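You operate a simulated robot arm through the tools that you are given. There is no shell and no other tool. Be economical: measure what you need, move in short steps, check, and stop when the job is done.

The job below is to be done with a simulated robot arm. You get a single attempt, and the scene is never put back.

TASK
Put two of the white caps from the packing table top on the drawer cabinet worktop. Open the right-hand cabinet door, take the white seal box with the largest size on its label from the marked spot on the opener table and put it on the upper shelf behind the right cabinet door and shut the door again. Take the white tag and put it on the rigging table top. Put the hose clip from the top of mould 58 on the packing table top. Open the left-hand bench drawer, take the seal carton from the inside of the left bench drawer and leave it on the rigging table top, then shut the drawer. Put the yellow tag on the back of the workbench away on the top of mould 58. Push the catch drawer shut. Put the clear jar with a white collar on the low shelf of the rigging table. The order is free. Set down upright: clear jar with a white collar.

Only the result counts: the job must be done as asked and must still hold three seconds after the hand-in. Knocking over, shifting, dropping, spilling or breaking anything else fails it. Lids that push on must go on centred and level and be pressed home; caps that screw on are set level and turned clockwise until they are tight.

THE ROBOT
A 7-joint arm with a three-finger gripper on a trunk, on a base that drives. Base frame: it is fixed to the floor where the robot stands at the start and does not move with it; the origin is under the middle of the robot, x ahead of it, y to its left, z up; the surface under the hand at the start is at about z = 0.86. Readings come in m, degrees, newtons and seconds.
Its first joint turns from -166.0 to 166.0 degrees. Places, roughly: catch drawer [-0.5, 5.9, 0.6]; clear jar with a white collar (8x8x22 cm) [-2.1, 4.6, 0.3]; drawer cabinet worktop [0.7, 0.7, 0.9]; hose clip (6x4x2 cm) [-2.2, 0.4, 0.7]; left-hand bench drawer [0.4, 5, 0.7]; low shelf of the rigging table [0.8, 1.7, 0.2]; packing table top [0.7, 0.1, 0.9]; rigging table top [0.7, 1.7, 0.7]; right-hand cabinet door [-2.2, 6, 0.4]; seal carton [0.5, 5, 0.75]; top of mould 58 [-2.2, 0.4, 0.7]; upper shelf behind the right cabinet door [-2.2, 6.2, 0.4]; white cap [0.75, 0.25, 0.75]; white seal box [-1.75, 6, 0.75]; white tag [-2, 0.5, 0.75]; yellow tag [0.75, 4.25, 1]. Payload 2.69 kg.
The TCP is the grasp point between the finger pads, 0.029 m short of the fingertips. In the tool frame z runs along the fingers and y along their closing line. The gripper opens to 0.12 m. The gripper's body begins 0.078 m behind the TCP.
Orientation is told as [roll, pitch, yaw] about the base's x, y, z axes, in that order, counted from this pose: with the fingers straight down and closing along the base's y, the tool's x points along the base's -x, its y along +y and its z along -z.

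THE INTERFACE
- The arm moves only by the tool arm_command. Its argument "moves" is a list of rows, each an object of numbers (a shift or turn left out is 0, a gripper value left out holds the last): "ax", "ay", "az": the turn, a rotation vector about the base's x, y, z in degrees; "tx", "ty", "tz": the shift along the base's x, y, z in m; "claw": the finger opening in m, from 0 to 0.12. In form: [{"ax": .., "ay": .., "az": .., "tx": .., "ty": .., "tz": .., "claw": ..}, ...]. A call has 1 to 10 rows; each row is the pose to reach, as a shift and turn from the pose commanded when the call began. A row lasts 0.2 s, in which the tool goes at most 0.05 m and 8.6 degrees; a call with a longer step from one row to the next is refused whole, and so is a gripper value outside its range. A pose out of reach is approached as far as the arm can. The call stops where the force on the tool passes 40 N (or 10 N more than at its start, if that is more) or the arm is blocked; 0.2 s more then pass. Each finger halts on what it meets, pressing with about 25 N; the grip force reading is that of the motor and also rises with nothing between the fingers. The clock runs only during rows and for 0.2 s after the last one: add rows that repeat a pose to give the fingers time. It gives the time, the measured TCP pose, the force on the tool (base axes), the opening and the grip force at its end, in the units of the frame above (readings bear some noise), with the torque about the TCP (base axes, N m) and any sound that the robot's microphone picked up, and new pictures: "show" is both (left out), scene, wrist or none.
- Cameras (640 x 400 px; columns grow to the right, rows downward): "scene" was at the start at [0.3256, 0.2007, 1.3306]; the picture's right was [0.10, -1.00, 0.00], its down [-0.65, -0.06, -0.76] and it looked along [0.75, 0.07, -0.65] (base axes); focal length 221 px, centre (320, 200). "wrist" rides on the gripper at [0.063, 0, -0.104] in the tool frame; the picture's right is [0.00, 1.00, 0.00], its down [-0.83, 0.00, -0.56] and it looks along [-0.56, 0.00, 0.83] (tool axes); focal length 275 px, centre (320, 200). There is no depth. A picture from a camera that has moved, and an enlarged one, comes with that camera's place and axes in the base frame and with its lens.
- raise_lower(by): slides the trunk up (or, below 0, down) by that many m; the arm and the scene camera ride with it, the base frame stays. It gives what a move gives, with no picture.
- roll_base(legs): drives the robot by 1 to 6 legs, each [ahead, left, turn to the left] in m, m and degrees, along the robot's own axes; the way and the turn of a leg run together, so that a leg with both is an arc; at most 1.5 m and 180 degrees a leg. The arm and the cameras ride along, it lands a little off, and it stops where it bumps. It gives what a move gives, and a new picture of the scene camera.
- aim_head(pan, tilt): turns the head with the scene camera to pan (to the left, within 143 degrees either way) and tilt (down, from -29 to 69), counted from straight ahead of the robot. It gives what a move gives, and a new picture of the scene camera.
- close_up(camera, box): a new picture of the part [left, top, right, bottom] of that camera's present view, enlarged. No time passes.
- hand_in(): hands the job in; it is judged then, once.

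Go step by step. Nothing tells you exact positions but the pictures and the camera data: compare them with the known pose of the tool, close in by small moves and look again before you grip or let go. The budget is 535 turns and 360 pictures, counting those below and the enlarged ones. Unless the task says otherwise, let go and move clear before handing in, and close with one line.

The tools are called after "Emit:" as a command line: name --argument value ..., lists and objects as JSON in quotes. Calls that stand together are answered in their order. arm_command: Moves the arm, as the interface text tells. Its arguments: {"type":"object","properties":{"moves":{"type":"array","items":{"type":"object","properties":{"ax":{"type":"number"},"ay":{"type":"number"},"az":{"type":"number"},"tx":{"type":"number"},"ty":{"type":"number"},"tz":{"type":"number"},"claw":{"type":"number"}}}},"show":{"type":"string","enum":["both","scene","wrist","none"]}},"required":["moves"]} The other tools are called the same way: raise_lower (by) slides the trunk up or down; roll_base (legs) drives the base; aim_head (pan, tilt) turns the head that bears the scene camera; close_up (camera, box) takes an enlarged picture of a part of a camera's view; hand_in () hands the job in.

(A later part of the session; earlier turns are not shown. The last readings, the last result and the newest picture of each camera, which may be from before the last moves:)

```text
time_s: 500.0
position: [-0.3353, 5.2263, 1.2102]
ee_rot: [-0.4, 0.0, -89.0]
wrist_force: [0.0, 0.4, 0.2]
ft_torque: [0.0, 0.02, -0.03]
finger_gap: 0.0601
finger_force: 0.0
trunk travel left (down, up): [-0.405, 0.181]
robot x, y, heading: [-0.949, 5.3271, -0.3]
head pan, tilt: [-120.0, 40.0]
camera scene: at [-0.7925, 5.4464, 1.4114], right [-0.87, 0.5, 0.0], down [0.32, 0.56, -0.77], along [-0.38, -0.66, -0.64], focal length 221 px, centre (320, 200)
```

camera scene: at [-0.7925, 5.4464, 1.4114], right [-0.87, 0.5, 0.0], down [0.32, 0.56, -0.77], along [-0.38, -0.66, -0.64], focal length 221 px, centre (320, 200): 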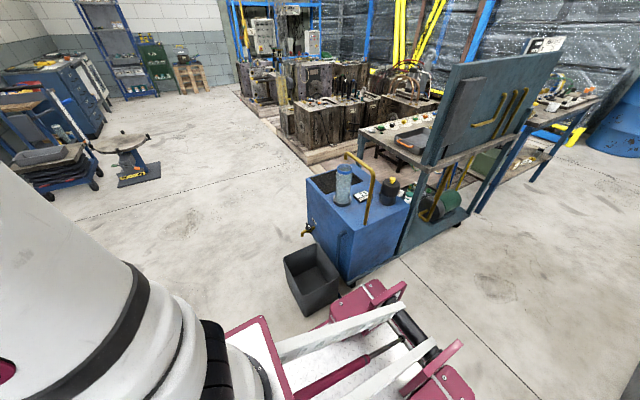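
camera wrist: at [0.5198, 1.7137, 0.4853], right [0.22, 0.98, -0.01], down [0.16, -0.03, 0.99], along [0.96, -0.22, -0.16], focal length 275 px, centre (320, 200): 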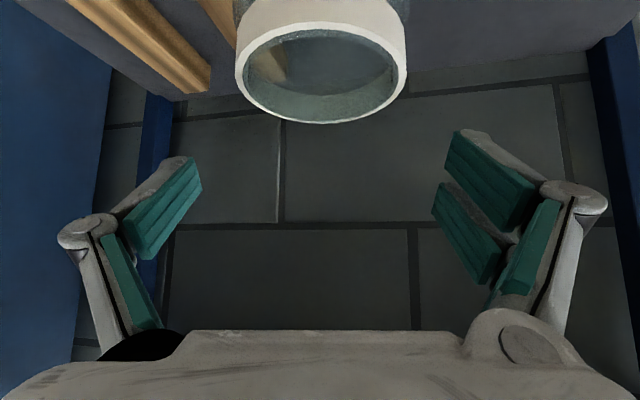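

Emit:
arm_command --moves '[{"tx": 0.03, "ty": -0.03}, {"tx": 0.06, "ty": -0.062}, {"tx": 0.09, "ty": -0.094}, {"tx": 0.12, "ty": -0.126}, {"tx": 0.15, "ty": -0.156}, {"tx": 0.18, "ty": -0.187}, {"tx": 0.204, "ty": -0.212, "az": -1}]' --show "none"

Emit:
arm_command --moves '[{"ay": -8.6, "tz": -0.005}, {"ay": -17.2, "tz": -0.01}, {"ay": -25.8, "tz": -0.015}, {"ay": -34.4, "tz": -0.02}, {"ay": -43, "tz": -0.025}, {"ay": -51.6, "tz": -0.03}, {"ay": -60.2, "tz": -0.035}, {"ay": -68.8, "tz": -0.04}, {"ay": -77.4, "tz": -0.045}, {"ay": -86, "tz": -0.05}]' --show "wrist"

```text
time_s: 501.6
position: [-0.1324, 5.0143, 1.2117]
ee_rot: [-0.4, 0.0, -89.9]
wrist_force: [-0.4, 0.4, 2.0]
ft_torque: [-0.07, -0.04, 0.02]
finger_gap: 0.0602
finger_force: 0.0
trunk travel left (down, up): [-0.405, 0.181]
robot x, y, heading: [-0.9503, 5.3262, -0.2]
head pan, tilt: [-120.0, 40.0]
```

```text
time_s: 503.8
position: [-0.1299, 5.0138, 1.1604]
ee_rot: [85.8, -0.1, -90.0]
wrist_force: [-1.1, 0.5, 0.3]
ft_torque: [-0.03, 0.06, -0.03]
finger_gap: 0.06
finger_force: 0.2
trunk travel left (down, up): [-0.405, 0.181]
robot x, y, heading: [-0.9479, 5.3258, -0.2]
head pan, tilt: [-120.0, 40.0]
camera wrist: at [-0.2354, 5.0776, 1.1685], right [0.07, 0.0, 1.0], down [-0.56, -0.83, 0.05], along [0.83, -0.56, -0.06], focal length 275 px, centre (320, 200)
```

wrist: 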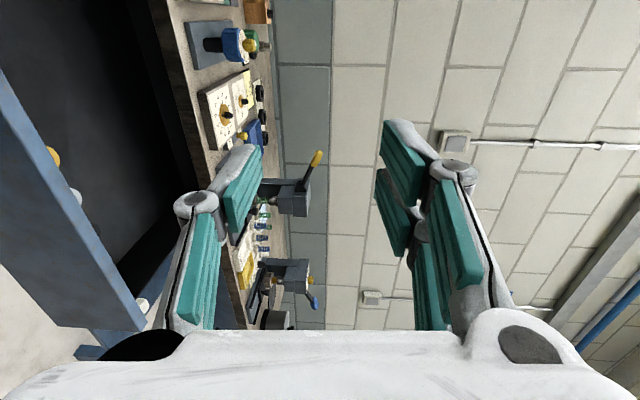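

Horizontal again. I'll lower the trunk by 0.4 and approach the handle.

Emit:
raise_lower --by -0.4

Emit:
arm_command --moves '[{"tx": 0.01}, {"tx": 0.02}]' --show "wrist"

```text
time_s: 507.6
position: [-0.1298, 5.0151, 0.7601]
ee_rot: [85.5, -0.1, -90.0]
wrist_force: [-0.5, -1.3, -0.1]
ft_torque: [0.02, 0.0, 0.03]
finger_gap: 0.0601
finger_force: 0.1
trunk travel left (down, up): [-0.005, 0.581]
robot x, y, heading: [-0.9494, 5.3279, -0.1]
head pan, tilt: [-120.0, 40.0]
```

```text
time_s: 508.2
position: [-0.1097, 5.0137, 0.7613]
ee_rot: [85.6, 0.0, -90.0]
wrist_force: [-0.4, -0.5, -0.7]
ft_torque: [0.01, -0.01, 0.04]
finger_gap: 0.0599
finger_force: 0.1
trunk travel left (down, up): [-0.005, 0.581]
robot x, y, heading: [-0.9483, 5.3313, 0.1]
head pan, tilt: [-120.0, 40.0]
camera wrist: at [-0.214, 5.0773, 0.7688], right [0.08, 0.0, 1.0], down [-0.55, -0.83, 0.05], along [0.83, -0.56, -0.06], focal length 275 px, centre (320, 200)
```

wrist: 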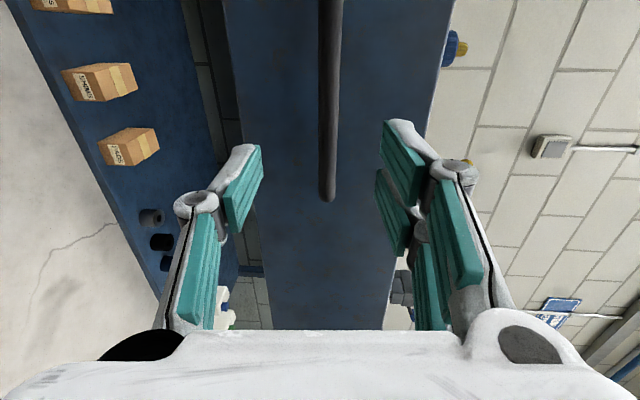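

Emit:
arm_command --moves '[{"tx": 0.04}, {"tx": 0.08}, {"tx": 0.08, "claw": 0.03}, {"tx": 0.08, "claw": 0.005}, {"tx": 0.08, "claw": 0.005}]' --show "none"

Emit:
roll_base --legs '[[0.15, 0, 0], [0.13, 0, 0]]'

```text
time_s: 509.4
position: [-0.0288, 5.0144, 0.7608]
ee_rot: [85.3, 0.1, -90.1]
wrist_force: [1.7, -3.0, -11.7]
ft_torque: [-0.23, 0.09, -0.42]
finger_gap: 0.0129
finger_force: 39.2
trunk travel left (down, up): [-0.005, 0.581]
robot x, y, heading: [-0.9468, 5.3263, 0.2]
head pan, tilt: [-120.0, 40.0]
```

```text
time_s: 511.7
position: [0.2586, 5.0156, 0.7599]
ee_rot: [85.3, 0.0, -90.1]
wrist_force: [-2.6, -26.3, -21.1]
ft_torque: [-0.17, 0.11, -0.02]
finger_gap: 0.0127
finger_force: 38.9
trunk travel left (down, up): [-0.005, 0.581]
robot x, y, heading: [-0.6617, 5.3285, 0.0]
head pan, tilt: [-120.0, 40.0]
camera scene: at [-0.4106, 5.4472, 1.0122], right [-0.87, 0.5, 0.0], down [0.32, 0.56, -0.77], along [-0.38, -0.66, -0.64], focal length 221 px, centre (320, 200)
```

scene: 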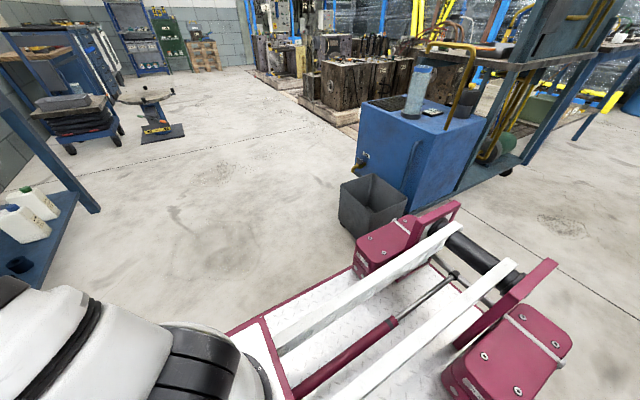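

Emit:
arm_command --moves '[{"tx": 0.006}, {"tx": 0.012}, {"tx": 0.018}, {"tx": 0.024}]' --show "wrist"

Emit:
aim_head --pan -15 --tilt 40

```text
time_s: 512.7
position: [0.2805, 5.0162, 0.76]
ee_rot: [85.1, 0.1, -90.1]
wrist_force: [-32.6, 4.0, -13.3]
ft_torque: [-0.17, -0.19, 0.09]
finger_gap: 0.0123
finger_force: 39.2
trunk travel left (down, up): [-0.005, 0.581]
robot x, y, heading: [-0.663, 5.3264, 0.1]
head pan, tilt: [-120.0, 40.0]
camera wrist: at [0.1761, 5.0792, 0.7685], right [0.08, 0.0, 1.0], down [-0.56, -0.83, 0.05], along [0.83, -0.56, -0.07], focal length 275 px, centre (320, 200)
```

wrist: 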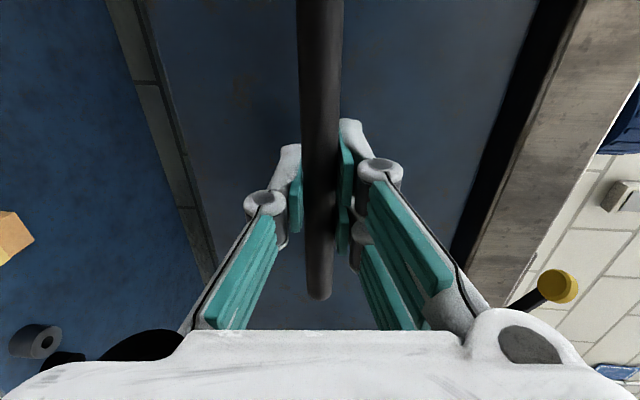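

```text
time_s: 514.5
position: [0.2805, 5.0152, 0.7589]
ee_rot: [85.2, 0.1, -90.3]
wrist_force: [-40.2, 0.0, -21.6]
ft_torque: [-0.31, -0.47, -0.05]
finger_gap: 0.0124
finger_force: 38.9
trunk travel left (down, up): [-0.005, 0.581]
robot x, y, heading: [-0.662, 5.3291, -0.2]
head pan, tilt: [-15.0, 40.0]
camera scene: at [-0.2869, 5.4997, 1.0124], right [-0.26, -0.97, 0.0], down [-0.62, 0.16, -0.77], along [0.74, -0.2, -0.64], focal length 221 px, centre (320, 200)
```

scene: 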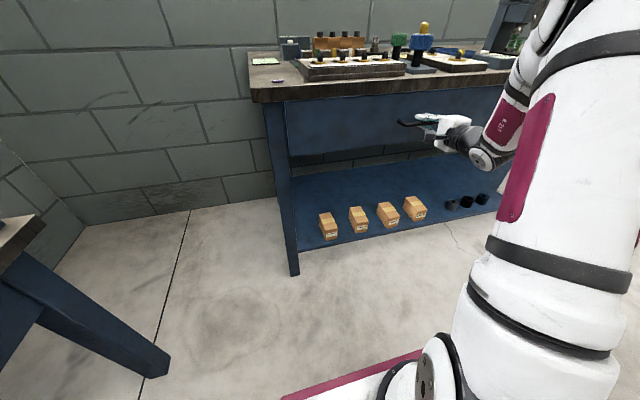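

The drawer is shut. I'll release and back off.

Emit:
arm_command --moves '[{"tx": -0.002}, {"tx": -0.002, "claw": 0.03}, {"tx": -0.002, "claw": 0.06}, {"tx": -0.002, "claw": 0.06}]' --show "none"

Emit:
roll_base --legs '[[-0.25, 0, 0]]'

```text
time_s: 515.5
position: [0.28, 5.0178, 0.7631]
ee_rot: [85.5, 0.0, -89.9]
wrist_force: [-4.2, 2.3, -0.9]
ft_torque: [-0.07, -0.14, 0.05]
finger_gap: 0.0623
finger_force: 0.1
trunk travel left (down, up): [-0.005, 0.581]
robot x, y, heading: [-0.6644, 5.3304, 0.3]
head pan, tilt: [-15.0, 40.0]
```

```text
time_s: 517.4
position: [0.0167, 5.0159, 0.7619]
ee_rot: [85.4, 0.0, -90.0]
wrist_force: [-1.0, 0.4, 0.2]
ft_torque: [-0.03, 0.03, 0.01]
finger_gap: 0.0599
finger_force: 0.0
trunk travel left (down, up): [-0.005, 0.581]
robot x, y, heading: [-0.926, 5.326, 0.3]
head pan, tilt: [-15.0, 40.0]
camera scene: at [-0.5514, 5.4994, 1.0123], right [-0.25, -0.97, 0.0], down [-0.62, 0.16, -0.77], along [0.74, -0.19, -0.64], focal length 221 px, centre (320, 200)
```

scene: 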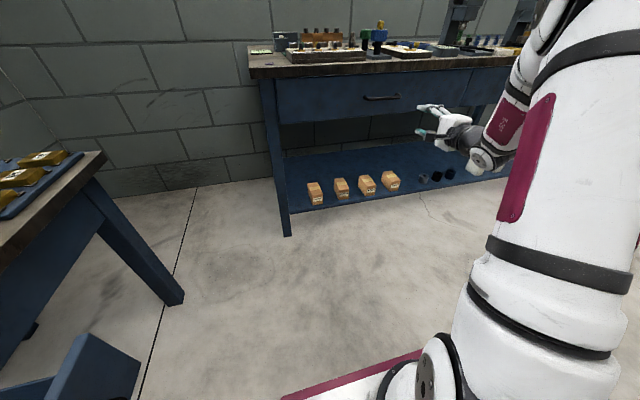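

Drawer flush. Now the catch drawer on the opener table, to my left.

Emit:
aim_head --pan 70 --tilt 45

Emit:
aim_head --pan 115 --tilt 25

```text
time_s: 519.0
position: [0.0166, 5.0162, 0.7611]
ee_rot: [85.4, 0.0, -90.0]
wrist_force: [0.2, -1.5, 0.3]
ft_torque: [-0.04, 0.03, 0.01]
finger_gap: 0.0602
finger_force: 0.0
trunk travel left (down, up): [-0.005, 0.581]
robot x, y, heading: [-0.9269, 5.3257, 0.3]
head pan, tilt: [70.0, 45.0]
camera scene: at [-0.6061, 5.5975, 1.0051], right [0.94, -0.34, 0.0], down [-0.24, -0.67, -0.71], along [0.24, 0.67, -0.71], focal length 221 px, centre (320, 200)
```

scene: 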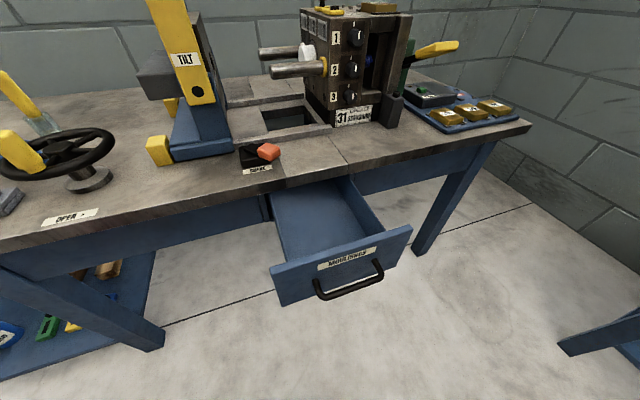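

```text
time_s: 520.1
position: [0.0169, 5.0156, 0.7617]
ee_rot: [85.4, 0.1, -90.0]
wrist_force: [-0.6, 0.5, 0.0]
ft_torque: [-0.03, 0.0, 0.04]
finger_gap: 0.0602
finger_force: 0.0
trunk travel left (down, up): [-0.005, 0.581]
robot x, y, heading: [-0.9268, 5.3281, 0.2]
head pan, tilt: [115.0, 25.0]
camera scene: at [-0.6729, 5.6042, 1.0356], right [0.9, 0.43, 0.0], down [0.18, -0.38, -0.91], along [-0.39, 0.82, -0.42], focal length 221 px, centre (320, 200)
```

scene: 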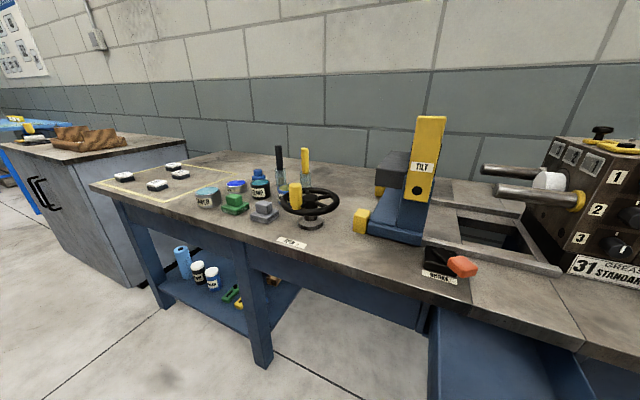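

Emit:
raise_lower --by 0.4

Emit:
arm_command --moves '[{"ay": 8.6, "tz": 0.01}, {"ay": 17.2, "tz": 0.02}, {"ay": 25.8, "tz": 0.03}, {"ay": 34.4, "tz": 0.04}, {"ay": 43, "tz": 0.05}, {"ay": 51.6, "tz": 0.05}, {"ay": 60.2, "tz": 0.05}, {"ay": 68.8, "tz": 0.05}, {"ay": 77.4, "tz": 0.05}, {"ay": 85.6, "tz": 0.05}]' --show "none"

Emit:
arm_command --moves '[{"az": 8.5, "tx": -0.02, "ty": 0.025}, {"az": 17, "tx": -0.04, "ty": 0.05}, {"az": 25.5, "tx": -0.06, "ty": 0.075}, {"az": 34, "tx": -0.08, "ty": 0.1}, {"az": 42.5, "tx": -0.1, "ty": 0.125}, {"az": 51, "tx": -0.12, "ty": 0.15}, {"az": 59.5, "tx": -0.14, "ty": 0.175}, {"az": 68, "tx": -0.16, "ty": 0.2}, {"az": 76.5, "tx": -0.18, "ty": 0.225}, {"az": 85, "tx": -0.2, "ty": 0.25, "claw": 0.0}]' --show "none"

```text
time_s: 523.9
position: [0.0172, 5.0164, 1.1611]
ee_rot: [85.4, 0.0, -90.0]
wrist_force: [0.3, 1.3, 0.4]
ft_torque: [-0.01, -0.01, 0.0]
finger_gap: 0.06
finger_force: 0.0
trunk travel left (down, up): [-0.405, 0.181]
robot x, y, heading: [-0.9257, 5.3293, 0.1]
head pan, tilt: [115.0, 25.0]
```

```text
time_s: 526.1
position: [-0.0513, 5.0477, 1.1902]
ee_rot: [-0.4, 0.2, -90.1]
wrist_force: [-0.6, 0.6, -1.0]
ft_torque: [-0.08, 0.06, -0.02]
finger_gap: 0.0599
finger_force: 0.1
out of reach, approached as far as the arm can: row 8, 9, 10
trunk travel left (down, up): [-0.405, 0.181]
robot x, y, heading: [-0.9265, 5.3254, 0.0]
head pan, tilt: [115.0, 25.0]
```

```text
time_s: 528.3
position: [-0.2514, 5.2983, 1.1879]
ee_rot: [-0.2, 0.0, -4.9]
wrist_force: [1.3, -0.5, 0.2]
ft_torque: [0.02, 0.04, 0.01]
finger_gap: 0.0001
finger_force: 25.3
trunk travel left (down, up): [-0.405, 0.181]
robot x, y, heading: [-0.9275, 5.324, 0.6]
head pan, tilt: [115.0, 25.0]
```

Emit:
arm_command --moves '[{"tx": -0.04, "ty": 0.01, "az": 4}, {"tx": -0.08, "ty": 0.02, "az": 5}]' --show "none"

Emit:
roll_base --legs '[[0.56, 0, 0], [0, -0.5, 0], [0, 0, 89.5]]'

Emit:
aim_head --pan 0 --tilt 35

```text
time_s: 528.9
position: [-0.3279, 5.3162, 1.1908]
ee_rot: [-0.2, 0.1, 0.1]
wrist_force: [1.5, 0.2, -0.6]
ft_torque: [0.02, 0.05, 0.02]
finger_gap: 0.0001
finger_force: 24.6
trunk travel left (down, up): [-0.405, 0.181]
robot x, y, heading: [-0.9244, 5.3294, 0.3]
head pan, tilt: [115.0, 25.0]
```

```text
time_s: 538.5
position: [-0.3469, 5.416, 1.1907]
ee_rot: [-0.2, 0.0, 88.4]
wrist_force: [-0.2, 0.2, 0.5]
ft_torque: [0.0, 0.03, -0.02]
finger_gap: 0.0
finger_force: 24.9
trunk travel left (down, up): [-0.405, 0.181]
robot x, y, heading: [-0.374, 4.8189, 88.5]
head pan, tilt: [115.0, 25.0]
camera scene: at [-0.6482, 4.9906, 1.4348], right [-0.4, 0.92, 0.0], down [0.39, 0.17, -0.91], along [-0.83, -0.36, -0.42], focal length 221 px, centre (320, 200)
```

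scene: 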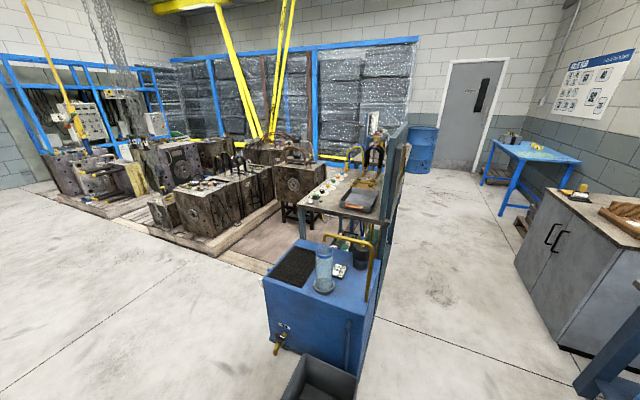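

```text
time_s: 540.5
position: [-0.3468, 5.4145, 1.1918]
ee_rot: [-0.2, 0.1, 88.2]
wrist_force: [0.4, -0.2, 0.7]
ft_torque: [0.03, -0.03, -0.04]
finger_gap: 0.0
finger_force: 25.6
trunk travel left (down, up): [-0.405, 0.181]
robot x, y, heading: [-0.3781, 4.821, 88.6]
head pan, tilt: [0.0, 35.0]
camera scene: at [-0.5615, 5.1155, 1.419], right [1.0, -0.02, 0.0], down [-0.01, -0.57, -0.82], along [0.02, 0.82, -0.57], focal length 221 px, centre (320, 200)
```

scene: 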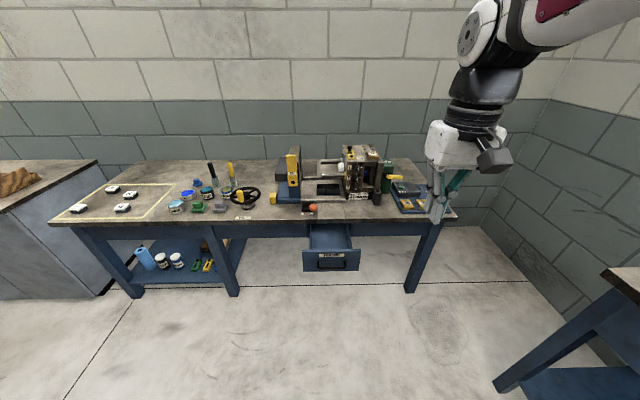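

The catch drawer's front is at about y 5.77 (z 0.58–0.70), with the table edge at y ≈ 5.96. I'll tilt the closed fingers forward and push the panel to the right of its handle.

Emit:
arm_command --moves '[{"ax": 5.6, "ty": 0.028, "tz": -0.026, "tx": -0.005}, {"ax": 11.2, "ty": 0.056, "tz": -0.052, "tx": -0.01}, {"ax": 16.8, "ty": 0.084, "tz": -0.078, "tx": -0.016}, {"ax": 22.4, "ty": 0.112, "tz": -0.104, "tx": -0.022}, {"ax": 28, "ty": 0.14, "tz": -0.13, "tx": -0.028}, {"ax": 33.6, "ty": 0.168, "tz": -0.156, "tx": -0.034}, {"ax": 39.2, "ty": 0.196, "tz": -0.182, "tx": -0.04}, {"ax": 45, "ty": 0.22, "tz": -0.21, "tx": -0.046}]'

```text
time_s: 542.2
position: [-0.3928, 5.6332, 0.983]
ee_rot: [1.5, -45.0, 87.6]
wrist_force: [0.8, -0.3, 0.6]
ft_torque: [-0.04, 0.01, 0.02]
finger_gap: 0.0
finger_force: 24.7
trunk travel left (down, up): [-0.405, 0.181]
robot x, y, heading: [-0.3781, 4.816, 88.4]
head pan, tilt: [0.0, 35.0]
camera scene: at [-0.5613, 5.115, 1.4191], right [1.0, -0.03, 0.0], down [-0.01, -0.57, -0.82], along [0.02, 0.82, -0.57], focal length 221 px, centre (320, 200)
camera wrist: at [-0.3954, 5.5154, 1.0136], right [-1.0, 0.02, 0.02], down [0.02, 0.19, 0.98], along [0.02, 0.98, -0.19], focal length 275 px, centre (320, 200)
```

scene: 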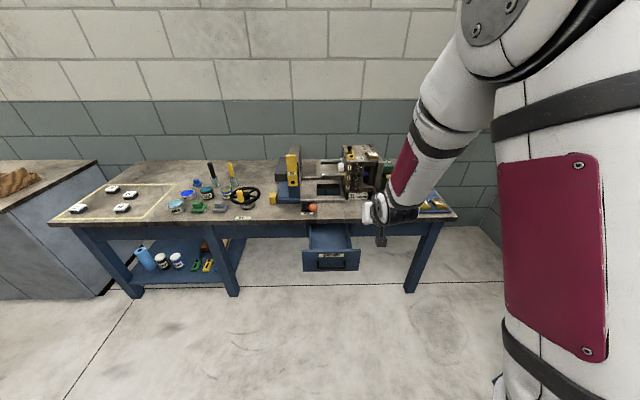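
wrist: 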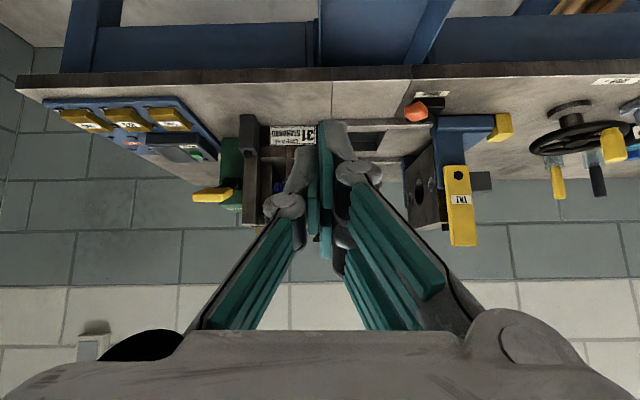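

Emit:
raise_lower --by -0.31

Emit:
arm_command --moves '[{"tx": -0.012}, {"tx": -0.025}]'

Emit:
close_up --camera "scene" --box '[250, 130, 450, 280]'

```text
time_s: 545.3
position: [-0.3925, 5.6391, 0.6696]
ee_rot: [1.5, -45.0, 87.4]
wrist_force: [-0.3, -0.4, -0.2]
ft_torque: [0.01, -0.01, -0.01]
finger_gap: 0.0001
finger_force: 25.2
trunk travel left (down, up): [-0.095, 0.491]
robot x, y, heading: [-0.3764, 4.8179, 88.6]
head pan, tilt: [0.0, 35.0]
```

```text
time_s: 545.9
position: [-0.4173, 5.6402, 0.6713]
ee_rot: [1.5, -44.9, 87.5]
wrist_force: [0.6, -0.4, -0.3]
ft_torque: [-0.03, 0.05, 0.02]
finger_gap: 0.0
finger_force: 25.0
trunk travel left (down, up): [-0.095, 0.491]
robot x, y, heading: [-0.3775, 4.8164, 88.6]
head pan, tilt: [0.0, 35.0]
camera scene: at [-0.5589, 5.2135, 1.109], right [1.0, -0.03, 0.0], down [-0.01, -0.57, -0.82], along [0.02, 0.82, -0.57], focal length 221 px, centre (320, 200)
camera wrist: at [-0.4199, 5.5213, 0.7008], right [-1.0, 0.02, 0.02], down [0.02, 0.2, 0.98], along [0.02, 0.98, -0.2], focal length 275 px, centre (320, 200)
```

scene: 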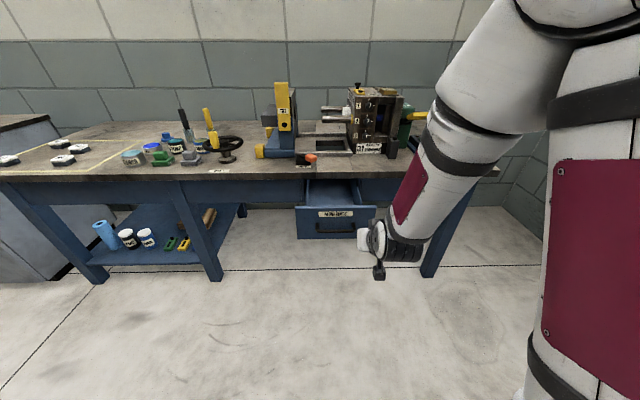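
wrist: 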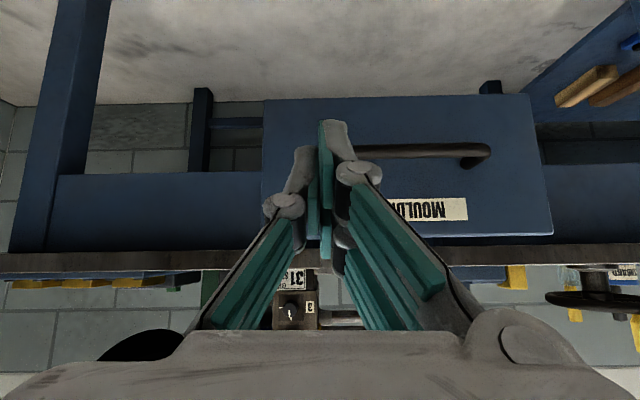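

```text
2.67 times, centred on (350, 205) of scene
camera zoom: at [-0.5589, 5.2135, 1.109], right [1.0, -0.03, 0.0], down [-0.01, -0.57, -0.82], along [0.02, 0.82, -0.57], focal length 589 px, centre (240, 187)
```

zoom: 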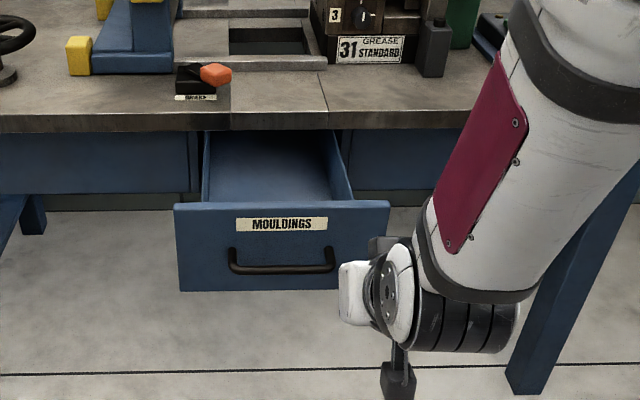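

Emit:
arm_command --moves '[{"tx": 0.01}, {"tx": 0.02}, {"tx": 0.02, "ty": 0.03}, {"tx": 0.02, "ty": 0.06}, {"tx": 0.02, "ty": 0.09}]' --show "wrist"

```text
time_s: 547.1
position: [-0.3992, 5.7301, 0.6696]
ee_rot: [1.6, -44.7, 87.6]
wrist_force: [-0.3, -0.5, 0.3]
ft_torque: [0.04, -0.02, 0.02]
finger_gap: 0.0
finger_force: 25.0
trunk travel left (down, up): [-0.095, 0.491]
robot x, y, heading: [-0.3796, 4.8197, 88.5]
head pan, tilt: [0.0, 35.0]
camera wrist: at [-0.4025, 5.6116, 0.6991], right [-1.0, 0.02, 0.02], down [0.02, 0.2, 0.98], along [0.02, 0.98, -0.2], focal length 275 px, centre (320, 200)
```

wrist: 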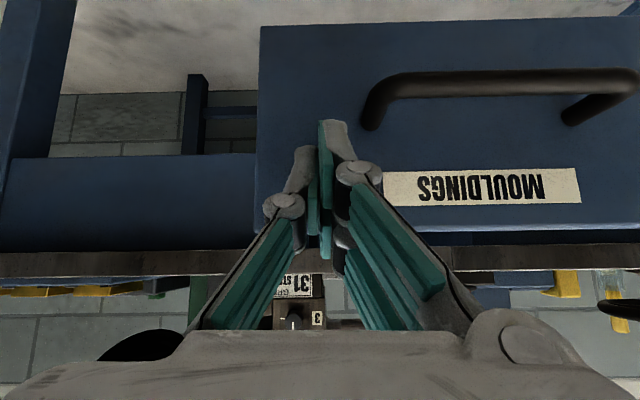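

Clear of the handle and in front of the panel. I'll push with the base in short steps.

Emit:
roll_base --legs '[[0.08, 0, 0]]'

Emit:
close_up --camera "wrist" --box '[0, 0, 640, 400]'

```text
time_s: 548.2
position: [-0.3955, 5.8091, 0.6693]
ee_rot: [1.6, -44.9, 87.4]
wrist_force: [-0.5, 0.0, -0.1]
ft_torque: [-0.01, 0.01, 0.02]
finger_gap: 0.0
finger_force: 24.7
trunk travel left (down, up): [-0.095, 0.491]
robot x, y, heading: [-0.3708, 4.8946, 88.3]
head pan, tilt: [0.0, 35.0]
camera scene: at [-0.5558, 5.294, 1.109], right [1.0, -0.03, 0.0], down [-0.02, -0.57, -0.82], along [0.02, 0.82, -0.57], focal length 221 px, centre (320, 200)
```

scene: 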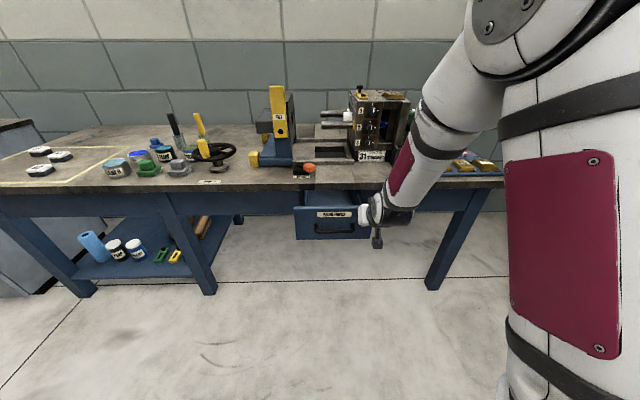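

```text
1.00 times, centred on (320, 200) of wrist (not enlarged: the box is as wide or as high as the picture)
camera zoom: at [-0.3983, 5.6918, 0.6993], right [-1.0, 0.02, 0.02], down [0.02, 0.2, 0.98], along [0.02, 0.98, -0.2], focal length 275 px, centre (320, 200)
```

zoom: 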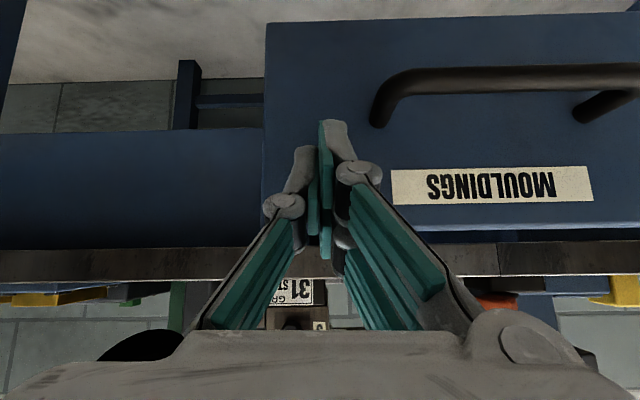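

Emit:
roll_base --legs '[[0.06, 0, 0]]'

Emit:
close_up --camera "wrist" --box '[0, 0, 640, 400]'

```text
time_s: 549.2
position: [-0.3932, 5.8716, 0.6696]
ee_rot: [1.6, -44.9, 87.3]
wrist_force: [-0.3, 0.3, 1.0]
ft_torque: [0.0, 0.02, 0.0]
finger_gap: 0.0002
finger_force: 25.4
trunk travel left (down, up): [-0.095, 0.491]
robot x, y, heading: [-0.3693, 4.9565, 88.3]
head pan, tilt: [0.0, 35.0]
camera scene: at [-0.554, 5.3547, 1.109], right [1.0, -0.03, 0.0], down [-0.02, -0.57, -0.82], along [0.02, 0.82, -0.57], focal length 221 px, centre (320, 200)
```

scene: 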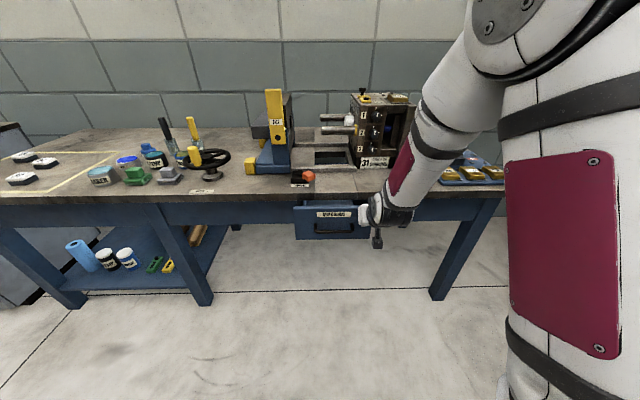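

```text
1.00 times, centred on (320, 200) of wrist (not enlarged: the box is as wide or as high as the picture)
camera zoom: at [-0.3963, 5.7525, 0.6993], right [-1.0, 0.02, 0.02], down [0.02, 0.2, 0.98], along [0.02, 0.98, -0.2], focal length 275 px, centre (320, 200)
```

zoom: 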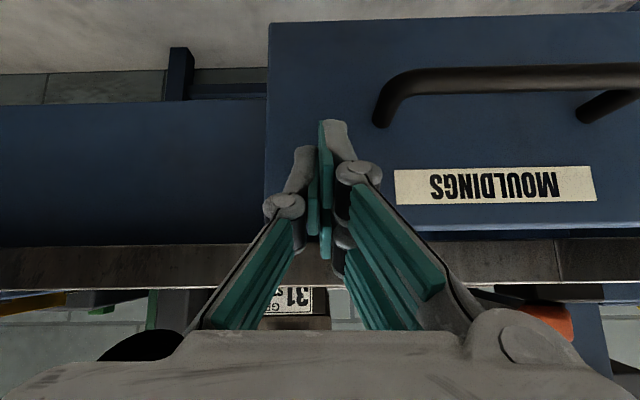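

Emit:
arm_command --moves '[{"ty": 0.012}, {"ty": 0.024}, {"ty": 0.036}, {"ty": 0.048}, {"ty": 0.06}]'

```text
time_s: 550.4
position: [-0.3936, 5.9329, 0.6701]
ee_rot: [1.5, -45.0, 87.3]
wrist_force: [0.8, 0.2, 0.8]
ft_torque: [0.01, 0.01, -0.01]
finger_gap: 0.0
finger_force: 25.0
trunk travel left (down, up): [-0.095, 0.491]
robot x, y, heading: [-0.3737, 4.9557, 88.5]
head pan, tilt: [0.0, 35.0]
camera scene: at [-0.5541, 5.3547, 1.109], right [1.0, -0.03, 0.0], down [-0.02, -0.57, -0.82], along [0.02, 0.82, -0.57], focal length 221 px, centre (320, 200)
camera wrist: at [-0.3963, 5.8146, 0.6995], right [-1.0, 0.02, 0.02], down [0.02, 0.19, 0.98], along [0.02, 0.98, -0.19], focal length 275 px, centre (320, 200)
```

scene: 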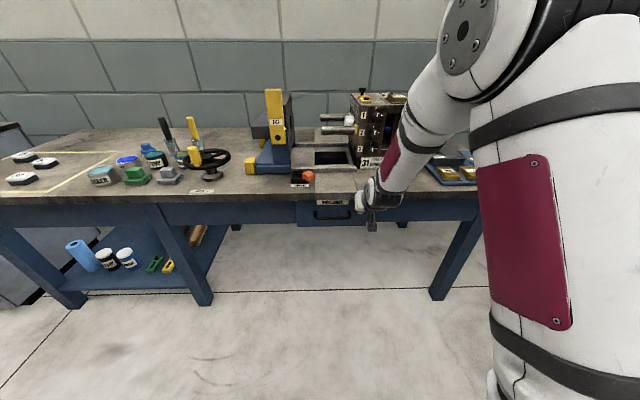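
wrist: 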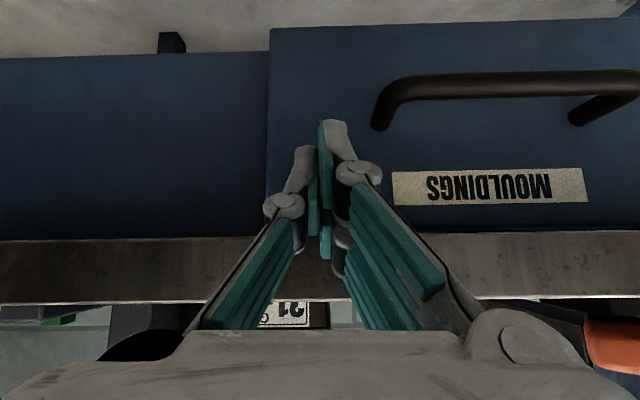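

Emit:
arm_command --moves '[{"ty": 0.006}, {"ty": 0.012}, {"ty": 0.018}, {"ty": 0.024}, {"ty": 0.03}]'

```text
time_s: 551.0
position: [-0.3931, 5.9392, 0.6629]
ee_rot: [1.4, -43.9, 87.5]
wrist_force: [0.9, -5.8, 3.2]
ft_torque: [0.09, -0.01, -0.03]
finger_gap: 0.0001
finger_force: 24.6
trunk travel left (down, up): [-0.095, 0.491]
robot x, y, heading: [-0.3674, 4.9594, 88.7]
head pan, tilt: [0.0, 35.0]
stopped in row 3: the force on the tool passed its limit at 51 N (the readings are from after the stop); the commanded pose is now the measured one
camera scene: at [-0.554, 5.3541, 1.1091], right [1.0, -0.03, 0.0], down [-0.02, -0.57, -0.82], along [0.02, 0.82, -0.57], focal length 221 px, centre (320, 200)
camera wrist: at [-0.3965, 5.8207, 0.6957], right [-1.0, 0.02, 0.01], down [0.02, 0.21, 0.98], along [0.02, 0.98, -0.21], focal length 275 px, centre (320, 200)
```

scene: 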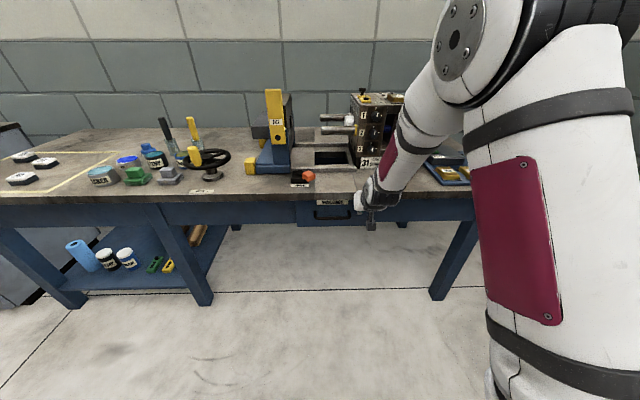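
wrist: 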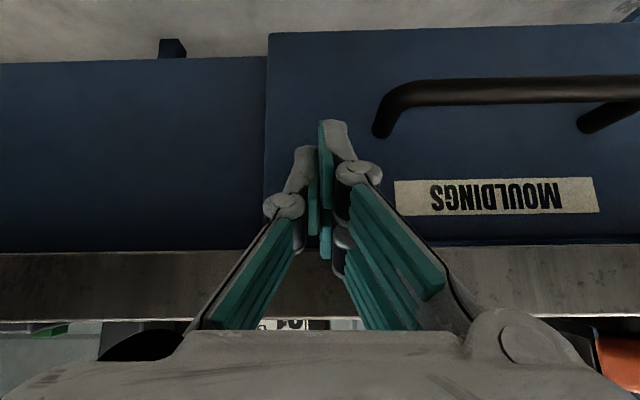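

Emit:
close_up --camera "scene" --box '[250, 150, 410, 250]'

```text
4.00 times, centred on (330, 200) of scene
camera zoom: at [-0.554, 5.3541, 1.1091], right [1.0, -0.03, 0.0], down [-0.02, -0.57, -0.82], along [0.02, 0.82, -0.57], focal length 884 px, centre (280, 200)
```

zoom: 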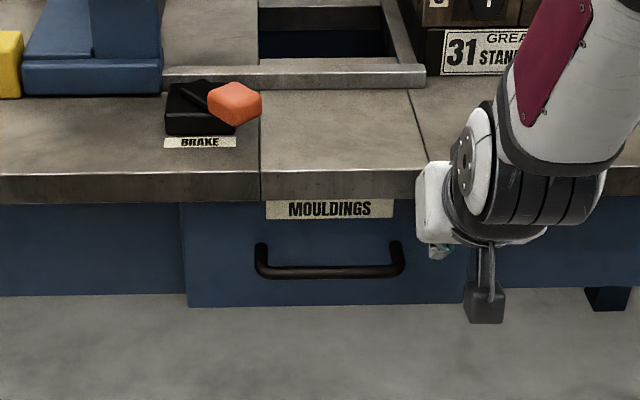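

Emit:
arm_command --moves '[{"ty": 0.005}, {"ty": 0.01}, {"ty": 0.015}, {"ty": 0.02}]' --show "wrist"

```text
time_s: 551.5
position: [-0.3952, 5.9393, 0.6611]
ee_rot: [1.3, -43.2, 87.5]
wrist_force: [0.2, -12.3, 6.3]
ft_torque: [0.15, 0.02, 0.04]
finger_gap: 0.0004
finger_force: 24.8
trunk travel left (down, up): [-0.095, 0.491]
robot x, y, heading: [-0.3683, 4.9554, 88.3]
head pan, tilt: [0.0, 35.0]
stopped in row 2: the force on the tool passed its limit at 54 N (the readings are from after the stop); the commanded pose is now the measured one
camera wrist: at [-0.3967, 5.8212, 0.6945], right [-1.0, 0.02, 0.01], down [0.02, 0.22, 0.97], along [0.02, 0.97, -0.22], focal length 275 px, centre (320, 200)
```

wrist: 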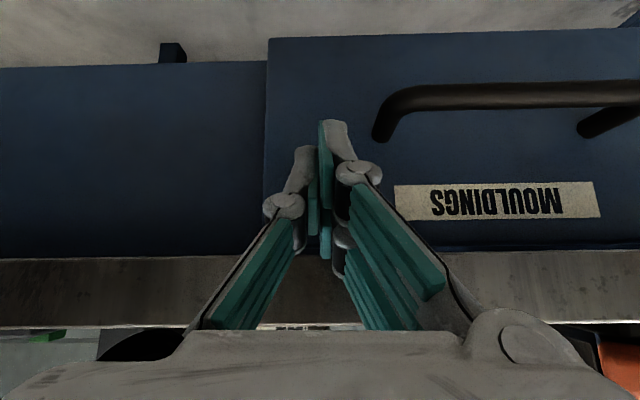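

The drawer is hard against its stop. I'll retreat and then look toward the cabinet and the seal boxes.

Emit:
arm_command --moves '[{"ty": -0.04, "ax": -1}, {"ty": -0.08, "ax": -1.5}, {"ty": -0.12, "ax": -1.5}, {"ty": -0.16, "ax": -1.5}, {"ty": -0.2, "ax": -1.5}]' --show "none"

Emit:
raise_lower --by 0.4

Emit:
aim_head --pan 0 --tilt 40

Emit:
close_up --camera "scene" --box '[230, 150, 430, 300]'

Emit:
close_up --camera "scene" --box '[0, 100, 200, 250]'

```text
time_s: 552.7
position: [-0.395, 5.7684, 0.6657]
ee_rot: [1.3, -41.7, 87.5]
wrist_force: [-1.2, -0.3, 0.1]
ft_torque: [0.01, -0.02, 0.0]
finger_gap: 0.0
finger_force: 24.8
out of reach, approached as far as the arm can: row 5
trunk travel left (down, up): [-0.095, 0.491]
robot x, y, heading: [-0.3712, 4.9552, 88.1]
head pan, tilt: [0.0, 35.0]
```

```text
time_s: 556.5
position: [-0.3977, 5.7678, 1.0653]
ee_rot: [1.3, -41.7, 87.5]
wrist_force: [-0.3, -0.8, 0.4]
ft_torque: [0.02, -0.01, 0.0]
finger_gap: 0.0
finger_force: 25.3
trunk travel left (down, up): [-0.495, 0.091]
robot x, y, heading: [-0.373, 4.9575, 88.2]
head pan, tilt: [0.0, 35.0]
```

```text
time_s: 557.1
position: [-0.3976, 5.7684, 1.0662]
ee_rot: [1.3, -41.9, 87.5]
wrist_force: [0.3, -0.3, 0.1]
ft_torque: [0.04, 0.0, -0.03]
finger_gap: 0.0
finger_force: 25.0
trunk travel left (down, up): [-0.495, 0.091]
robot x, y, heading: [-0.371, 4.9613, 88.5]
head pan, tilt: [0.0, 40.0]
camera scene: at [-0.5588, 5.182, 1.5021], right [1.0, -0.03, 0.0], down [-0.02, -0.64, -0.77], along [0.02, 0.77, -0.64], focal length 221 px, centre (320, 200)
```

scene: 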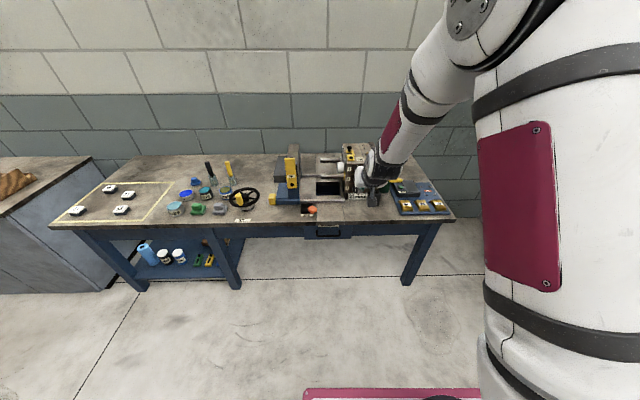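

```text
2.67 times, centred on (330, 225) of scene
camera zoom: at [-0.5588, 5.182, 1.5021], right [1.0, -0.03, 0.0], down [-0.02, -0.64, -0.77], along [0.02, 0.77, -0.64], focal length 589 px, centre (293, 133)
```

zoom: 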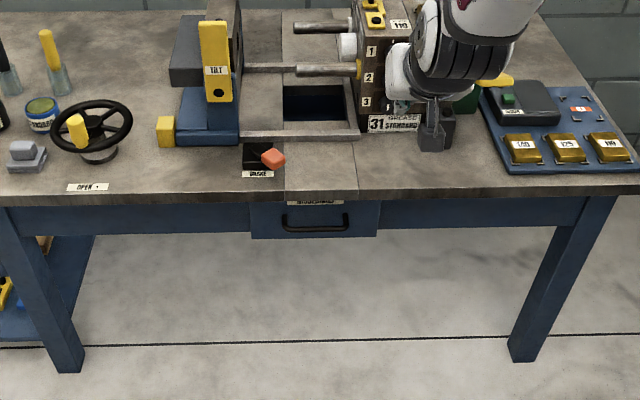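

```text
2.67 times, centred on (100, 175) of scene
camera zoom: at [-0.5588, 5.182, 1.5021], right [1.0, -0.03, 0.0], down [-0.02, -0.64, -0.77], along [0.02, 0.77, -0.64], focal length 589 px, centre (907, 267)
```

zoom: 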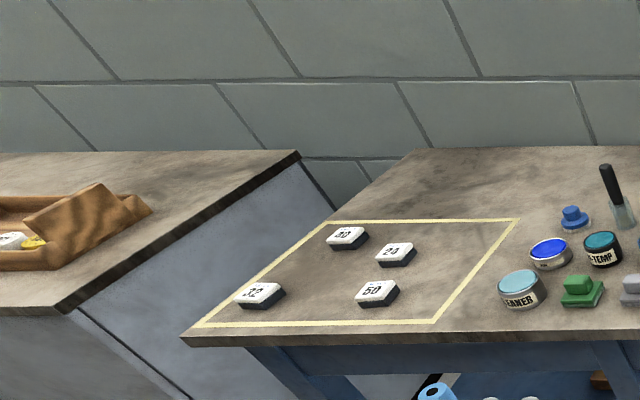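

Emit:
close_up --camera "scene" --box '[60, 170, 150, 225]'

```text
7.11 times, centred on (105, 198) of scene
camera zoom: at [-0.5588, 5.182, 1.5021], right [1.0, -0.03, 0.0], down [-0.02, -0.64, -0.77], along [0.02, 0.77, -0.64], focal length 1571 px, centre (1849, 218)
```

zoom: 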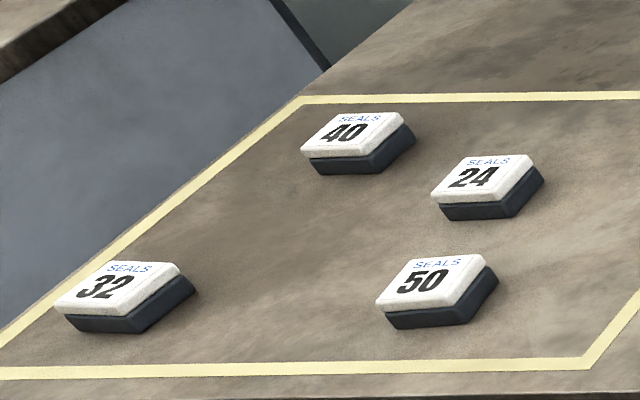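

The largest is 50, at about (-1.55, 6.05). I'll fold the arm upright and drive into the corridor facing the cabinet.

Emit:
arm_command --moves '[{"ax": -6, "ty": -0.02, "tz": 0.015}, {"ax": -12, "ty": -0.04, "tz": 0.03}, {"ax": -18, "ty": -0.06, "tz": 0.045}, {"ax": -24, "ty": -0.08, "tz": 0.06}, {"ax": -30, "ty": -0.1, "tz": 0.075}, {"ax": -36, "ty": -0.13, "tz": 0.09}, {"ax": -41.8, "ty": -0.16, "tz": 0.1}, {"ax": -41.8, "ty": -0.2, "tz": 0.1}]' --show "none"

Emit:
roll_base --legs '[[0.05, 0.0, 90], [0.0, -0.35, 0], [0.25, 0, 0]]'

Emit:
aim_head --pan -20 --tilt 25

```text
time_s: 559.0
position: [-0.3959, 5.5665, 1.1658]
ee_rot: [-0.4, -0.1, 88.2]
wrist_force: [0.3, 0.5, 0.3]
ft_torque: [-0.01, 0.01, 0.02]
finger_gap: 0.0002
finger_force: 25.2
trunk travel left (down, up): [-0.495, 0.091]
robot x, y, heading: [-0.3715, 4.9604, 88.3]
head pan, tilt: [0.0, 40.0]
```

```text
time_s: 566.5
position: [-1.2554, 5.2949, 1.166]
ee_rot: [-0.5, -0.1, -179.1]
wrist_force: [-0.8, 0.2, 0.0]
ft_torque: [0.01, 0.02, 0.01]
finger_gap: 0.0
finger_force: 25.0
trunk travel left (down, up): [-0.495, 0.091]
robot x, y, heading: [-0.6445, 5.3459, -179.0]
head pan, tilt: [0.0, 40.0]
camera scene: at [-0.8643, 5.1552, 1.5021], right [-0.02, 1.0, 0.0], down [0.64, 0.01, -0.77], along [-0.77, -0.01, -0.64], focal length 221 px, centre (320, 200)
```

scene: 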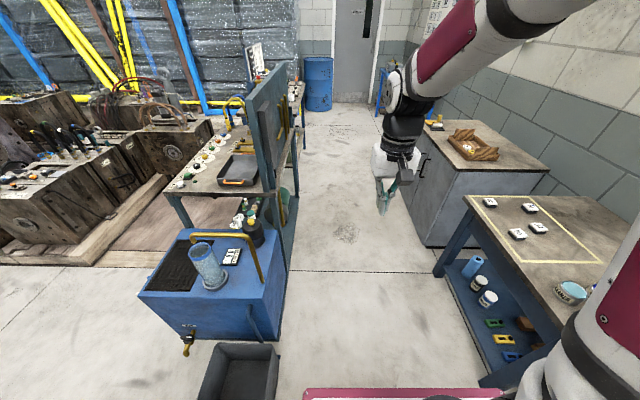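

```text
time_s: 567.4
position: [-1.256, 5.295, 1.1664]
ee_rot: [-0.4, -0.1, -179.3]
wrist_force: [-0.3, -0.5, -0.3]
ft_torque: [0.02, 0.0, 0.06]
finger_gap: 0.0
finger_force: 24.8
trunk travel left (down, up): [-0.495, 0.091]
robot x, y, heading: [-0.6539, 5.3422, -179.0]
head pan, tilt: [-20.0, 25.0]
camera scene: at [-0.8666, 5.1866, 1.5253], right [0.33, 0.95, 0.0], down [0.4, -0.14, -0.91], along [-0.86, 0.29, -0.42], focal length 221 px, centre (320, 200)
```

scene: 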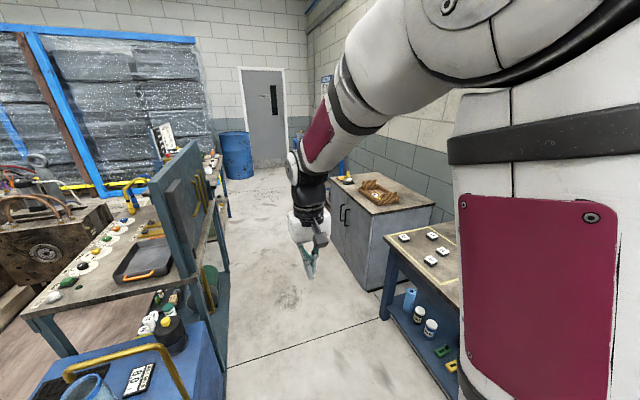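

Emit:
roll_base --legs '[[0.75, -0.03, -1]]'

Emit:
aim_head --pan -55 --tilt 35

Emit:
close_up --camera "scene" --box '[60, 60, 380, 300]'

```text
time_s: 571.4
position: [-1.9955, 5.3257, 1.1674]
ee_rot: [-0.4, 0.0, -180.0]
wrist_force: [-0.9, 0.3, 0.1]
ft_torque: [-0.01, -0.04, -0.03]
finger_gap: 0.0
finger_force: 25.2
trunk travel left (down, up): [-0.495, 0.091]
robot x, y, heading: [-1.3889, 5.3694, -179.9]
head pan, tilt: [-20.0, 25.0]
camera scene: at [-1.6077, 5.2112, 1.5254], right [0.34, 0.94, 0.0], down [0.4, -0.14, -0.91], along [-0.85, 0.31, -0.42], focal length 221 px, centre (320, 200)
```

scene: 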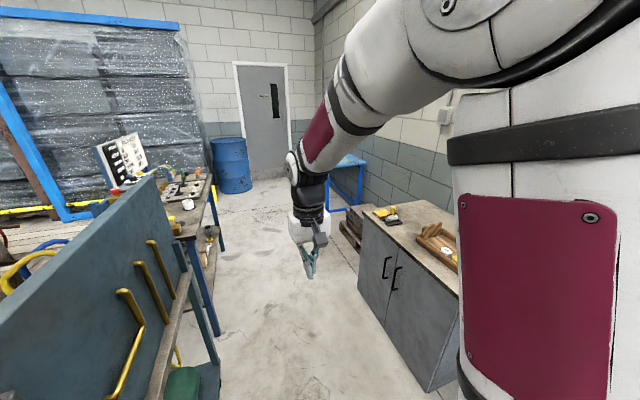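

```text
time_s: 572.4
position: [-1.9952, 5.3243, 1.1663]
ee_rot: [-0.4, -0.1, -180.1]
wrist_force: [-0.6, 0.2, -0.1]
ft_torque: [-0.01, -0.02, 0.03]
finger_gap: 0.0
finger_force: 24.9
trunk travel left (down, up): [-0.495, 0.091]
robot x, y, heading: [-1.3856, 5.366, -179.6]
head pan, tilt: [-55.0, 35.0]
camera scene: at [-1.5719, 5.252, 1.5096], right [0.82, 0.58, 0.0], down [0.33, -0.47, -0.82], along [-0.47, 0.67, -0.57], focal length 221 px, centre (320, 200)
```

scene: 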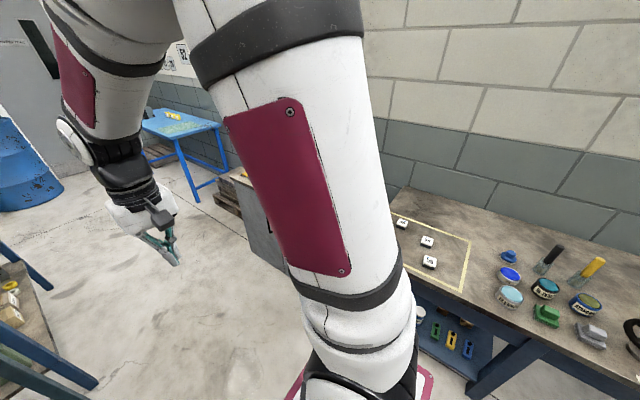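

```text
1.67 times, centred on (220, 180) of scene
camera zoom: at [-1.5719, 5.252, 1.5096], right [0.82, 0.58, 0.0], down [0.33, -0.47, -0.82], along [-0.47, 0.67, -0.57], focal length 368 px, centre (487, 233)
```

zoom: 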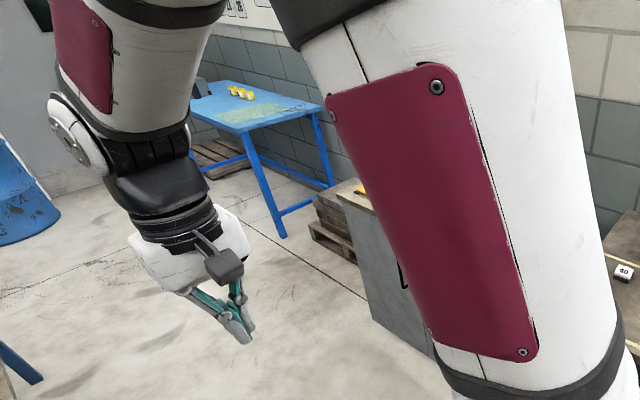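

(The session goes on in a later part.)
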